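You operate a simulated robot arm through the tools that you are given. There is no shell and no other tool. Be economical: measure what you need, move in short steps, check, and stop when the job is done.

Carry out the task below with a simulated robot arm. There is one attempt and no reset: what you move stays moved.

## Task
Put the red curd jar from the top of the table on top of the trivet.

It is judged by the outcome, as a careful person would: the job done as asked, and still so three seconds after it is handed in. It fails if anything else is knocked over, pushed out of place, dropped, spilled or broken.

## Robot
A 7-joint arm with a two-finger parallel gripper, fixed in place. Base frame: the origin is at the foot of the arm, x ahead of it, y to its left, z up; the work surface is at about z = 0.76. Readings come in m, degrees, newtons and seconds.
Its first joint turns from -166.0 to 166.0 degrees. Payload 4.4 kg.
The TCP is the grasp point between the finger pads, 0.023 m short of the fingertips. In the tool frame z runs along the fingers and y along their closing line. Largest opening 0.094 m; finger width 0.038, thickness 0.01; the body of the gripper, 0.054 by 0.096 m, starts 0.039 m behind the TCP.
Orientation is that of the tool frame in the base frame, as a unit quaternion [w, x, y, z]. With the fingers straight down and closing along the base's y, the tool's x points along the base's -x, its y along +y and its z along -z.

## Interface
- The arm moves only by the tool arm_command. Its argument "targets" is a list of rows, each a list of 2 entries, a list of its own where there are three numbers: the shift along the base's x, y, z in units of 40 mm (1.0 is 40 mm), then the turn, a rotation vector about the base's x, y, z in units of 4 degrees (1.0 is 4 degrees). In form: [[[dx, dy, dz], [rx, ry, rz]], ...]. A call has 1 to 8 rows; each row shifts and turns the commanded pose from where the row before left it. "jaw" is the finger opening in m, from 0 to 0.094, set as the call begins (left out, the last holds). A call with a number of a shift or a turn outside -1 to 1 is refused whole. A row lasts 0.2 s, in which the tool goes at most 0.05 m and 8.6 degrees; a call with a longer step from one row to the next is refused whole, and so is a gripper value outside its range. Where a pose cannot be reached the arm comes as near as it can. A force on the tool above 40 N (or 10 N above the force at the start of the call, whichever is more), or a blocked arm, ends the call early, and 0.2 s more pass. Each finger travels about 0.072 m/s and halts on what it meets, pressing with about 34 N; the grip force reading is that of the motor and also rises with nothing between the fingers. The clock runs only during rows and for 0.2 s after the last one: add rows that do not move to give the fingers time. It gives the time, the measured TCP pose, the force on the tool (base axes), the opening and the grip force at its end, in the units of the frame above (readings bear some noise).
- Cameras (640 x 400 px; columns grow to the right, rows downward): "scene" is fixed at [0.2179, -0.5194, 1.5131]; the picture's right is [0.85, -0.52, 0.00], its down [-0.30, -0.48, -0.82] and it looks along [0.43, 0.70, -0.57] (base axes); focal length 368 px, centre (320, 200). "wrist" rides on the gripper at [0.086, 0.016, -0.074] in the tool frame; the picture's right is [-0.18, 0.98, 0.00], its down [-0.58, -0.11, -0.81] and it looks along [-0.79, -0.15, 0.59] (tool axes); focal length 243 px, centre (320, 200). There is no depth. A picture from a camera that has moved, and an enlarged one, comes with that camera's place and axes in the base frame and with its lens. The place of the scene camera against the robot may be out by one fixed shift of up to 0.025 m in any direction.
- capture(camera): a new picture of that camera. It takes no simulated time.
- enlarge(camera, box): a new picture of the part [left, top, right, bottom] of that camera's present view, enlarged. It takes no simulated time.
- hand_in(): hands the job in; it is judged then, once.

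Go step by step. Nothing tells you positions but the pictures and the camera data: compare them with the known pose of the tool, close in by small moves and look again before you grip or let go. The budget is 90 turns and 36 pictures, counting those below and the enlarged ones. Unless the task says otherwise, let go and move clear before handing in, and close with one line.

The tools are called after ">>>" by a JSON object that holds its "api" and its "payload". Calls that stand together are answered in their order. arm_command: Moves the arm, as the interface text tells. Its arguments: {"type":"object","properties":{"targets":{"type":"array","items":{"type":"array"}},"jaw":{"type":"number"}},"required":["targets"]} The other tools are called the same way: capture (camera) takes a picture; enlarge (camera, box) takes an enlarged picture of a part of a camera's view; hand_in () hands the job in.

At the start:

```text
clock: 0.0
ee_pos: [0.5962, 0.2387, 1.0927]
orientation: [0.0, 0.0, 1.0, 0.0]
ft_force: [-0.2, 0.9, 0.0]
gripper_width: 0.0937
grip_force: 0.0
```

scene: 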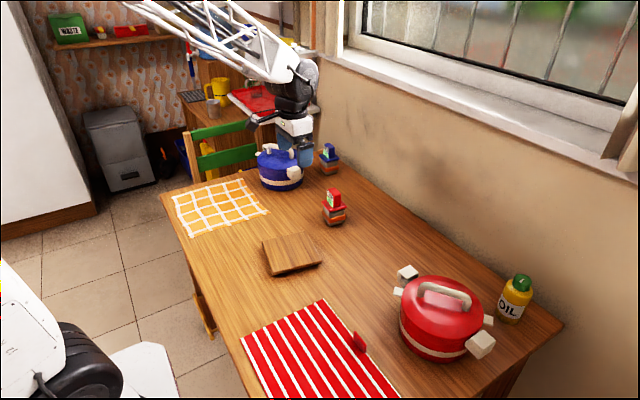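
wrist: 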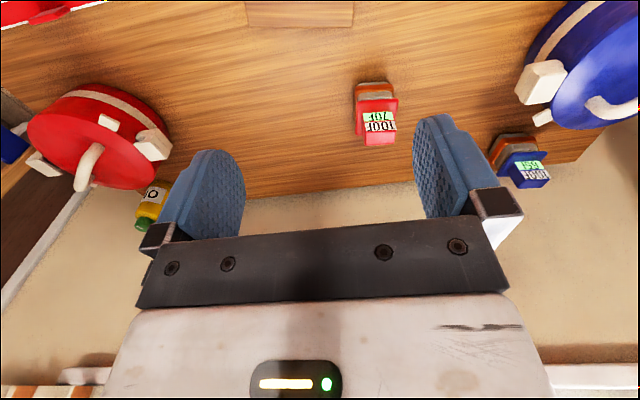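

I see a red jar in mid-table near (0.76, 0.29), and a wooden board, probably the trivet, closer to the scene camera. I'll look closer at both.

>>> {"api": "enlarge", "payload": {"camera": "scene", "box": [240, 170, 368, 290]}}

>>> {"api": "enlarge", "payload": {"camera": "wrist", "box": [220, 0, 440, 160]}}

```text
3.33 times, centred on (304, 230) of scene
camera zoom: at [0.2179, -0.5194, 1.5131], right [0.85, -0.52, 0.0], down [-0.3, -0.48, -0.82], along [0.43, 0.7, -0.57], focal length 1227 px, centre (373, 100)
```

zoom: 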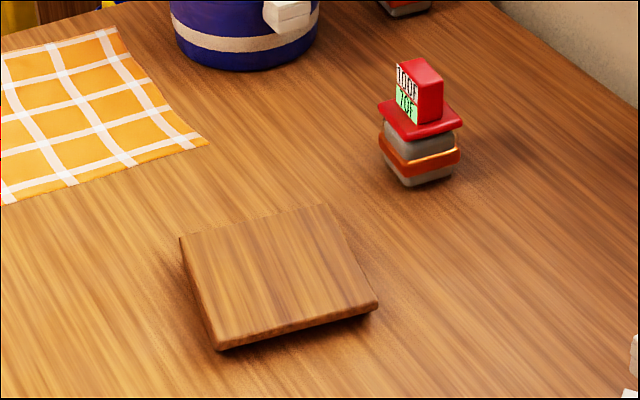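

```text
2.50 times, centred on (330, 80) of wrist
camera zoom: at [0.509, 0.2546, 1.1673], right [0.18, 0.98, 0.0], down [0.58, -0.11, 0.81], along [0.79, -0.15, -0.59], focal length 606 px, centre (295, 500)
```

zoom: 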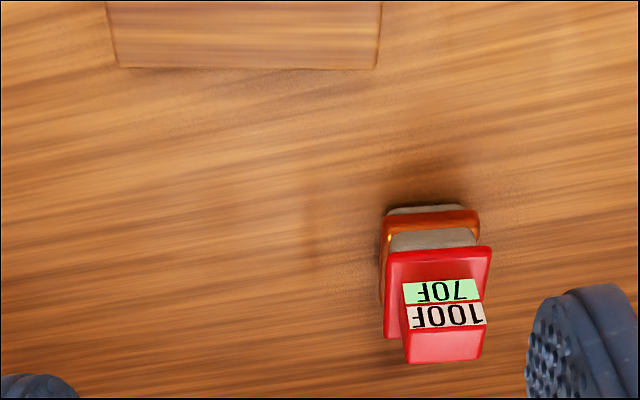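

The trivet is the square board, centred near (0.566, 0.213). The jar is near (0.76, 0.30), turned about -7° and roughly 0.12 m tall. I'll move above the jar at a safe height and look again.

>>> {"api": "arm_command", "payload": {"targets": [[[0.82, 0.31, -0.46], [0, 0, -0.35]], [[0.82, 0.31, -0.46], [0, 0, -0.35]], [[0.82, 0.31, -0.46], [0, 0, -0.35]], [[0.82, 0.31, -0.46], [0, 0, -0.35]], [[0.82, 0.31, -0.46], [0, 0, -0.35]], [[0, 0, 0], [0, 0, 0]]], "jaw": 0.094}}

>>> {"api": "capture", "payload": {"camera": "wrist"}}

>>> {"api": "enlarge", "payload": {"camera": "scene", "box": [260, 110, 400, 240]}}

```text
clock: 1.4
ee_pos: [0.7607, 0.3007, 1.0009]
orientation: [0.0, 0.061, 0.998, 0.0]
ft_force: [-0.1, 0.9, 0.5]
gripper_width: 0.0941
grip_force: 0.0
```

```text
31 pictures are left
camera wrist: at [0.6755, 0.3275, 1.0759], right [0.3, 0.95, 0.0], down [0.56, -0.18, 0.81], along [0.77, -0.24, -0.59], focal length 243 px, centre (320, 200)
```

wrist: 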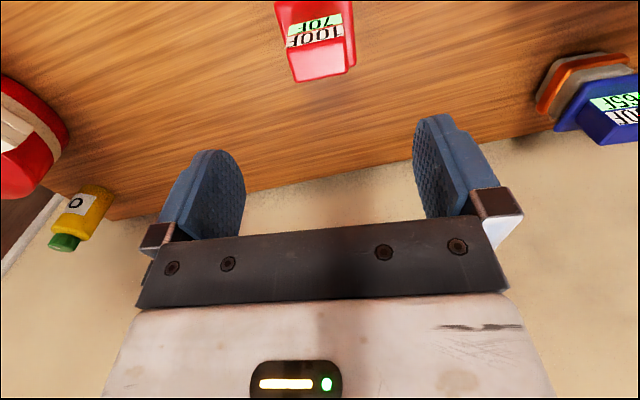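

```text
3.08 times, centred on (330, 175) of scene
camera zoom: at [0.2179, -0.5194, 1.5131], right [0.85, -0.52, 0.0], down [-0.3, -0.48, -0.82], along [0.43, 0.7, -0.57], focal length 1133 px, centre (289, 277)
```

zoom: 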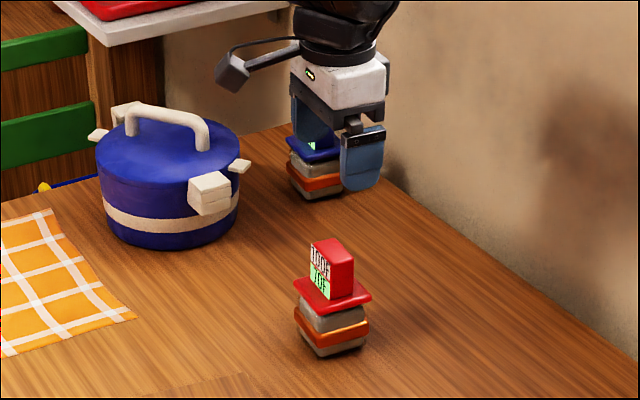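

The tool is centred over the jar: the top block is at (0.760, 0.302), about 44 mm wide, with its top at z≈0.877. I'll descend so the fingertips sit just above the lid, around the top block.

>>> {"api": "arm_command", "payload": {"targets": [[[0, 0.05, -0.9], [0, 0, 0]], [[0, 0, -0.9], [0, 0, 0]], [[0, 0, -0.9], [0, 0, 0]], [[0, 0, -0.8], [0, 0, 0]], [[0, 0, 0], [0, 0, 0]]]}}

>>> {"api": "enlarge", "payload": {"camera": "scene", "box": [290, 140, 380, 230]}}

>>> {"api": "capture", "payload": {"camera": "wrist"}}

```text
clock: 2.6
ee_pos: [0.7599, 0.3006, 0.8618]
orientation: [0.0, 0.061, 0.998, 0.0]
ft_force: [0.1, 0.0, -0.1]
gripper_width: 0.0939
grip_force: 0.0
```

```text
4.44 times, centred on (335, 185) of scene
camera zoom: at [0.2179, -0.5194, 1.5131], right [0.85, -0.52, 0.0], down [-0.3, -0.48, -0.82], along [0.43, 0.7, -0.57], focal length 1636 px, centre (253, 267)
```

zoom: 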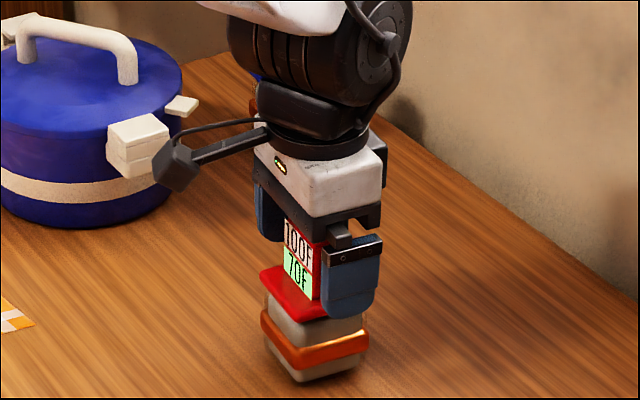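

```text
28 pictures are left
camera wrist: at [0.6753, 0.328, 0.9352], right [0.3, 0.95, 0.0], down [0.56, -0.18, 0.81], along [0.77, -0.24, -0.59], focal length 243 px, centre (320, 200)
```

wrist: 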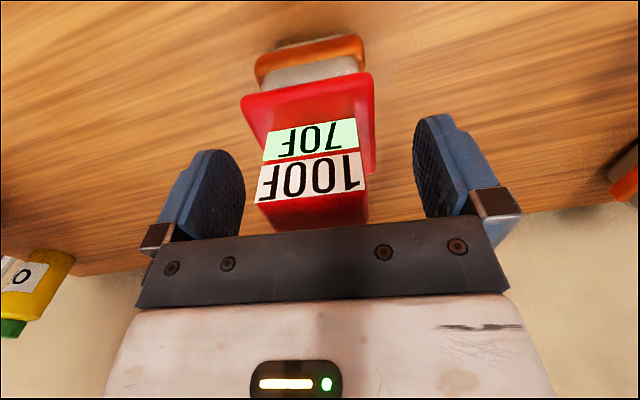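

The fingers straddle the jar's top block with clearance above the lid, and the alignment is good. Now I'll close the jaw.

>>> {"api": "arm_command", "payload": {"targets": [[[0, 0, -0.08], [0, 0, 0]], [[0, 0, 0], [0, 0, 0]], [[0, 0, 0], [0, 0, 0]], [[0, 0, 0], [0, 0, 0]], [[0, 0, 0], [0, 0, 0]]], "jaw": 0.02}}

```text
clock: 3.8
ee_pos: [0.7597, 0.3025, 0.8574]
orientation: [0.0, 0.061, 0.998, 0.0]
ft_force: [0.6, 0.0, 0.3]
gripper_width: 0.0457
grip_force: 33.8
```

The jaw holds something 46 mm wide, which matches the block. I'll lift it and check.

>>> {"api": "arm_command", "payload": {"targets": [[[0, 0, 0.3], [0, 0, 0]], [[0, 0, 0.7], [0, 0, 0]], [[0, 0, 0.9], [0, 0, 0]], [[0, 0, 0.6], [0, 0, 0]], [[0, 0, 0], [0, 0, 0]]]}}

>>> {"api": "capture", "payload": {"camera": "scene"}}

>>> {"api": "capture", "payload": {"camera": "wrist"}}

```text
clock: 5.0
ee_pos: [0.7594, 0.3033, 0.9588]
orientation: [0.0, 0.061, 0.998, 0.0]
ft_force: [0.5, -0.4, -2.1]
gripper_width: 0.0457
grip_force: 33.5
```

```text
27 pictures are left
```

scene: 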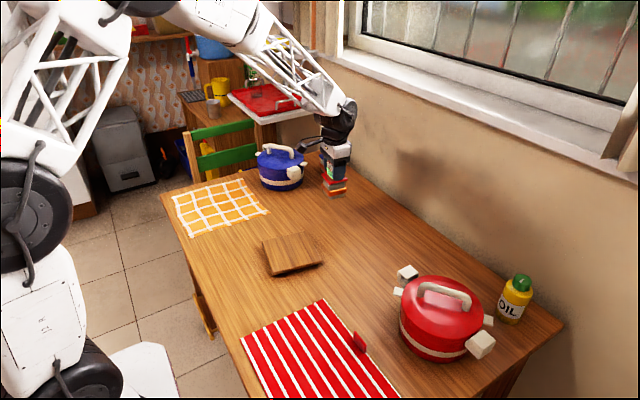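

```text
26 pictures are left
camera wrist: at [0.6755, 0.3292, 1.0333], right [0.3, 0.95, 0.0], down [0.56, -0.18, 0.81], along [0.77, -0.24, -0.59], focal length 243 px, centre (320, 200)
```

wrist: 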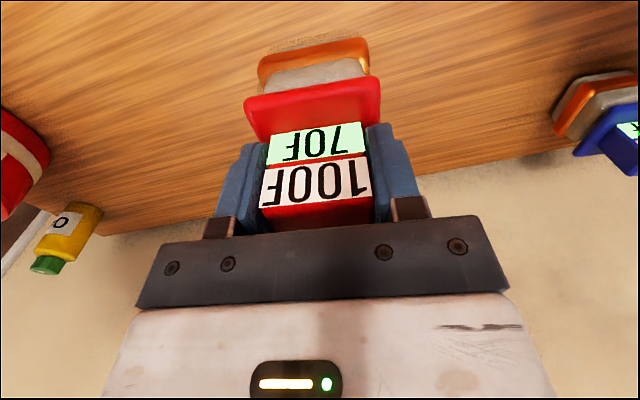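

The jar is held upright and nothing else has moved. Next I'll carry it over the trivet.

>>> {"api": "arm_command", "payload": {"targets": [[[-0.5, -0.23, 0], [0, 0, 0]], [[-0.8, -0.37, 0], [0, 0, 0]], [[-0.8, -0.37, 0], [0, 0, 0]], [[-0.8, -0.37, 0], [0, 0, 0]], [[-0.8, -0.37, 0], [0, 0, 0]], [[-0.8, -0.37, 0], [0, 0, 0]], [[-0.35, -0.16, 0], [0, 0, 0]], [[0, 0, 0], [0, 0, 0]]]}}

>>> {"api": "enlarge", "payload": {"camera": "scene", "box": [230, 140, 360, 290]}}

>>> {"api": "capture", "payload": {"camera": "wrist"}}

```text
clock: 6.8
ee_pos: [0.5657, 0.2125, 0.9576]
orientation: [0.0, 0.06, 0.998, 0.0]
ft_force: [0.1, 0.7, -3.1]
gripper_width: 0.0457
grip_force: 34.1
```

```text
2.67 times, centred on (295, 215) of scene
camera zoom: at [0.2179, -0.5194, 1.5131], right [0.85, -0.52, 0.0], down [-0.3, -0.48, -0.82], along [0.43, 0.7, -0.57], focal length 982 px, centre (387, 160)
```

zoom: 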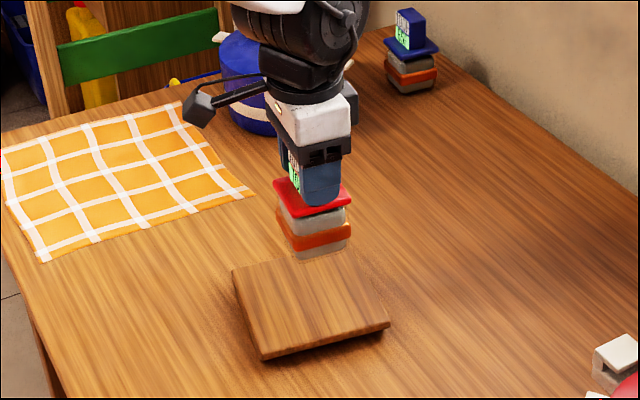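

```text
24 pictures are left
camera wrist: at [0.4816, 0.2392, 1.0318], right [0.3, 0.95, 0.0], down [0.56, -0.18, 0.81], along [0.77, -0.24, -0.59], focal length 243 px, centre (320, 200)
```

wrist: 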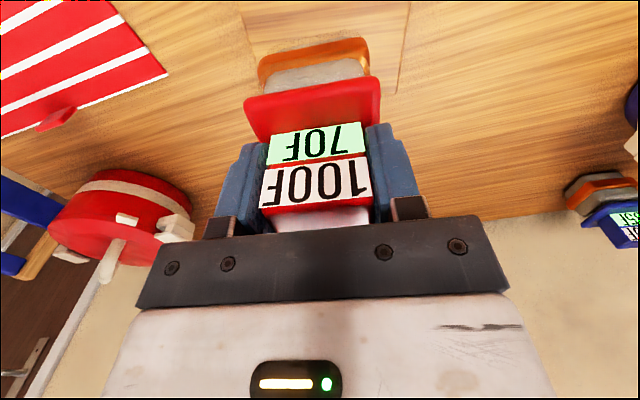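

The jar is centred over the trivet, with its base about 8 cm above it. I'll lower it most of the way, then feel for contact in small steps.

>>> {"api": "arm_command", "payload": {"targets": [[[0, 0, -0.6], [0, 0, 0]], [[0, 0, -0.6], [0, 0, 0]], [[0, 0, -0.35], [0, 0, 0]], [[0, 0, 0], [0, 0, 0]]]}}

>>> {"api": "enlarge", "payload": {"camera": "scene", "box": [240, 190, 350, 290]}}

```text
clock: 7.8
ee_pos: [0.5656, 0.2143, 0.8953]
orientation: [0.0, 0.061, 0.998, 0.001]
ft_force: [0.3, 0.0, -2.0]
gripper_width: 0.0458
grip_force: 33.9
```

```text
4.00 times, centred on (295, 240) of scene
camera zoom: at [0.2179, -0.5194, 1.5131], right [0.85, -0.52, 0.0], down [-0.3, -0.48, -0.82], along [0.43, 0.7, -0.57], focal length 1472 px, centre (420, 40)
```

zoom: 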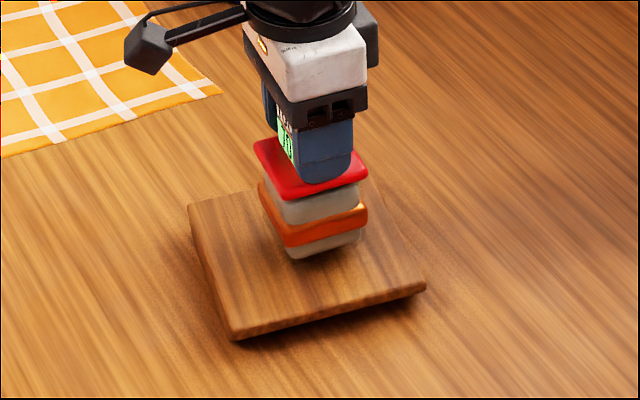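

The jar is about 2 cm above the board and centred. I'll lower it in 3–4 mm steps.

>>> {"api": "arm_command", "payload": {"targets": [[[0, 0, -0.1], [0, 0, 0]], [[0, 0, -0.1], [0, 0, 0]], [[0, 0, -0.1], [0, 0, 0]], [[0, 0, 0], [0, 0, 0]]]}}

```text
clock: 8.7
ee_pos: [0.5678, 0.2142, 0.8875]
orientation: [0.001, 0.061, 0.998, 0.001]
ft_force: [-0.2, -0.2, 2.5]
gripper_width: 0.0458
grip_force: 34.0
stopped in row 4: the force on the tool passed its limit (the readings are from after the stop); the commanded pose is now the measured one
```

The force reading changed near z=0.8875, which suggests the jar has touched down. I'll check before releasing.

>>> {"api": "arm_command", "payload": {"targets": [[[0, 0, 0], [0, 0, 0]], [[0, 0, 0], [0, 0, 0]]]}}

>>> {"api": "enlarge", "payload": {"camera": "scene", "box": [250, 200, 340, 280]}}

>>> {"api": "capture", "payload": {"camera": "wrist"}}

```text
clock: 9.3
ee_pos: [0.5661, 0.2144, 0.887]
orientation: [0.002, 0.061, 0.998, 0.0]
ft_force: [1.8, -3.0, 6.9]
gripper_width: 0.0457
grip_force: 33.8
```

```text
5.00 times, centred on (295, 240) of scene
camera zoom: at [0.2179, -0.5194, 1.5131], right [0.85, -0.52, 0.0], down [-0.3, -0.48, -0.82], along [0.43, 0.7, -0.57], focal length 1841 px, centre (445, 0)
```

zoom: 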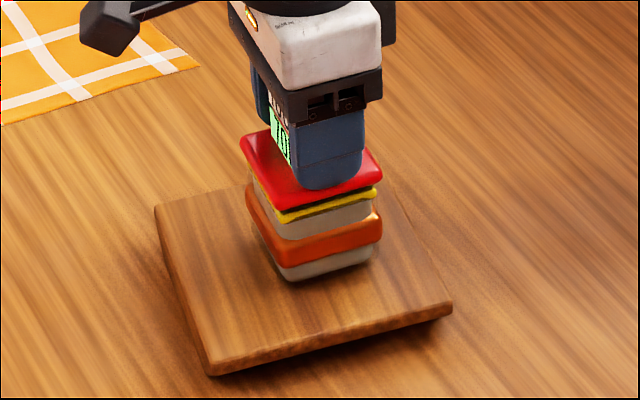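

```text
21 pictures are left
camera wrist: at [0.4824, 0.2396, 0.961], right [0.3, 0.95, 0.0], down [0.56, -0.18, 0.81], along [0.77, -0.24, -0.59], focal length 243 px, centre (320, 200)
```

wrist: 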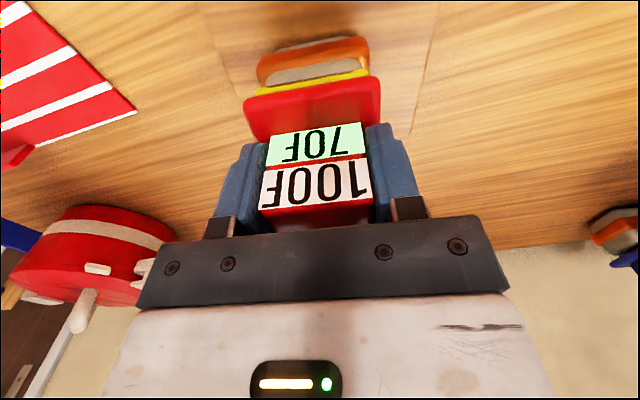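

A yellow band has appeared under the lid that wasn't there before. I'll look closely before letting go.

>>> {"api": "enlarge", "payload": {"camera": "scene", "box": [275, 215, 335, 260]}}

>>> {"api": "enlarge", "payload": {"camera": "wrist", "box": [220, 20, 420, 140]}}

```text
8.89 times, centred on (305, 238) of scene
camera zoom: at [0.2179, -0.5194, 1.5131], right [0.85, -0.52, 0.0], down [-0.3, -0.48, -0.82], along [0.43, 0.7, -0.57], focal length 3272 px, centre (453, -133)
```

zoom: 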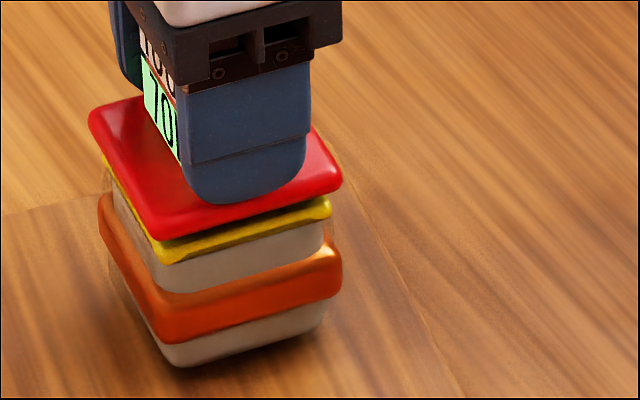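

```text
3.20 times, centred on (320, 80) of wrist
camera zoom: at [0.4824, 0.2396, 0.961], right [0.3, 0.95, 0.0], down [0.56, -0.18, 0.81], along [0.77, -0.24, -0.59], focal length 776 px, centre (320, 584)
```

zoom: 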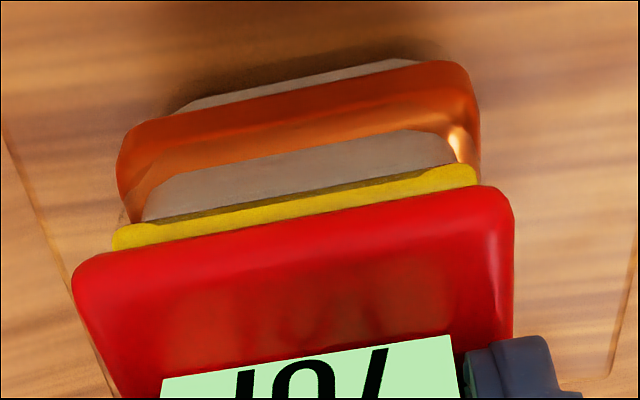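

The yellow rim sits between lid and body, and the body itself hasn't shifted against the lid. The tool is pressing down with about 9 N, so I'll ease up by a millimetre and look again.

>>> {"api": "arm_command", "payload": {"targets": [[[0, 0, 0.03], [0, 0, 0]], [[0, 0, 0], [0, 0, 0]]]}}

>>> {"api": "enlarge", "payload": {"camera": "scene", "box": [275, 215, 335, 260]}}

```text
clock: 9.9
ee_pos: [0.5668, 0.2132, 0.8877]
orientation: [0.002, 0.061, 0.998, 0.001]
ft_force: [-0.5, 1.2, -2.5]
gripper_width: 0.0459
grip_force: 34.3
```

```text
8.89 times, centred on (305, 238) of scene
camera zoom: at [0.2179, -0.5194, 1.5131], right [0.85, -0.52, 0.0], down [-0.3, -0.48, -0.82], along [0.43, 0.7, -0.57], focal length 3272 px, centre (453, -133)
```

zoom: 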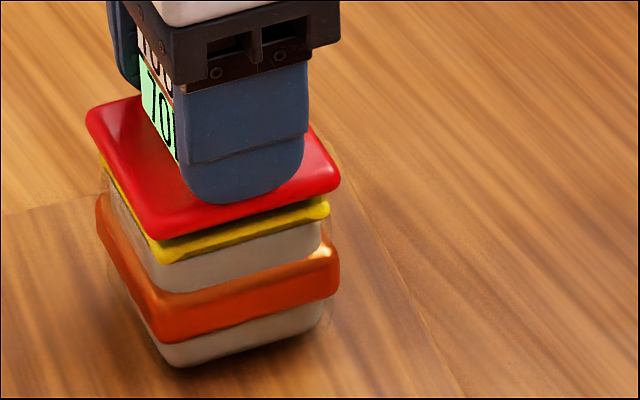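

The load is now only about the jar's own weight, and it sits just at the trivet surface, upright and level. The yellow rim hasn't changed, so easing off didn't affect it. I'll settle the last fraction of a millimetre and release.

>>> {"api": "arm_command", "payload": {"targets": [[[0, 0, -0.015], [0, 0, 0]], [[0, 0, 0], [0, 0, 0]]]}}

>>> {"api": "arm_command", "payload": {"targets": [[[0, 0, 0], [0, 0, 0]], [[0, 0, 0], [0, 0, 0]], [[0, 0, 0], [0, 0, 0]]], "jaw": 0.08}}

>>> {"api": "enlarge", "payload": {"camera": "scene", "box": [260, 200, 340, 270]}}

>>> {"api": "capture", "payload": {"camera": "wrist"}}

```text
clock: 10.5
ee_pos: [0.5669, 0.2148, 0.8866]
orientation: [0.002, 0.061, 0.998, 0.001]
ft_force: [-0.5, 0.5, -1.6]
gripper_width: 0.0459
grip_force: 34.3
```

```text
clock: 11.3
ee_pos: [0.5671, 0.2148, 0.8871]
orientation: [0.001, 0.061, 0.998, 0.001]
ft_force: [0.2, 0.2, -0.8]
gripper_width: 0.0801
grip_force: 0.0
```

```text
5.71 times, centred on (300, 235) of scene
camera zoom: at [0.2179, -0.5194, 1.5131], right [0.85, -0.52, 0.0], down [-0.3, -0.48, -0.82], along [0.43, 0.7, -0.57], focal length 2104 px, centre (434, 0)
```

zoom: 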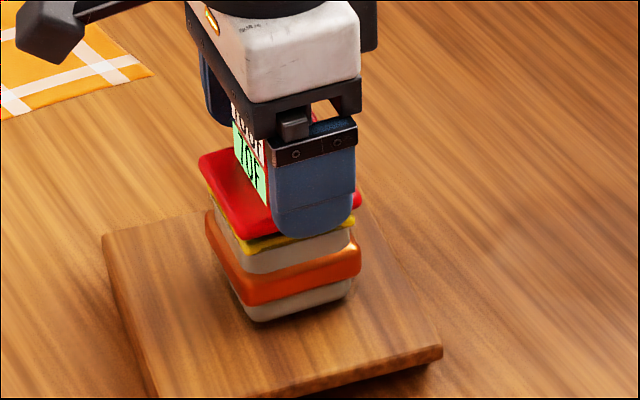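

```text
16 pictures are left
camera wrist: at [0.4821, 0.24, 0.9612], right [0.3, 0.95, 0.0], down [0.56, -0.18, 0.81], along [0.77, -0.24, -0.59], focal length 243 px, centre (320, 200)
```

wrist: 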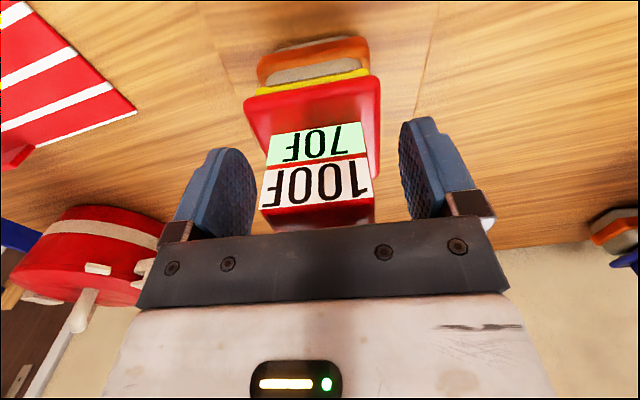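

The jar stands on the trivet, released and upright. I'll raise the tool straight up and check.

>>> {"api": "arm_command", "payload": {"targets": [[[0, 0, 0.5], [0, 0, 0]], [[0, 0, 0.9], [0, 0, 0]], [[0, 0, 1], [0, 0, 0]], [[0, 0, 1], [0, 0, 0]], [[0, 0, 1], [0, 0, 0]], [[0, 0, 0], [0, 0, 0]]]}}

>>> {"api": "capture", "payload": {"camera": "scene"}}

>>> {"api": "enlarge", "payload": {"camera": "scene", "box": [260, 195, 340, 275]}}

```text
clock: 12.7
ee_pos: [0.5668, 0.2135, 1.0636]
orientation: [0.002, 0.061, 0.998, 0.0]
ft_force: [0.4, -0.1, -0.7]
gripper_width: 0.08
grip_force: 0.1
```

```text
15 pictures are left
```

scene: 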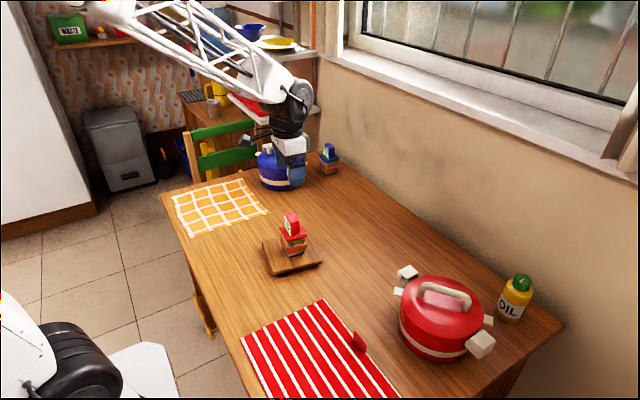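

```text
5.00 times, centred on (300, 235) of scene
camera zoom: at [0.2179, -0.5194, 1.5131], right [0.85, -0.52, 0.0], down [-0.3, -0.48, -0.82], along [0.43, 0.7, -0.57], focal length 1841 px, centre (420, 25)
```

zoom: 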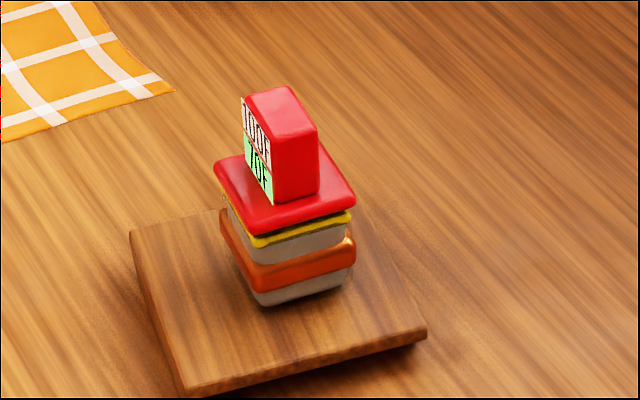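

The jar stands upright, clear of the gripper and well inside the trivet, and everything else is where it was. I'll hand in.

>>> {"api": "hand_in", "payload": {}}

```text
The job is handed in.
```

The red curd jar is on the trivet, upright and released, and nothing else was moved. When the jar touched down (the contact tripped the arm's force limit), a yellow rim appeared under its lid and stayed; I couldn't tell what it is.
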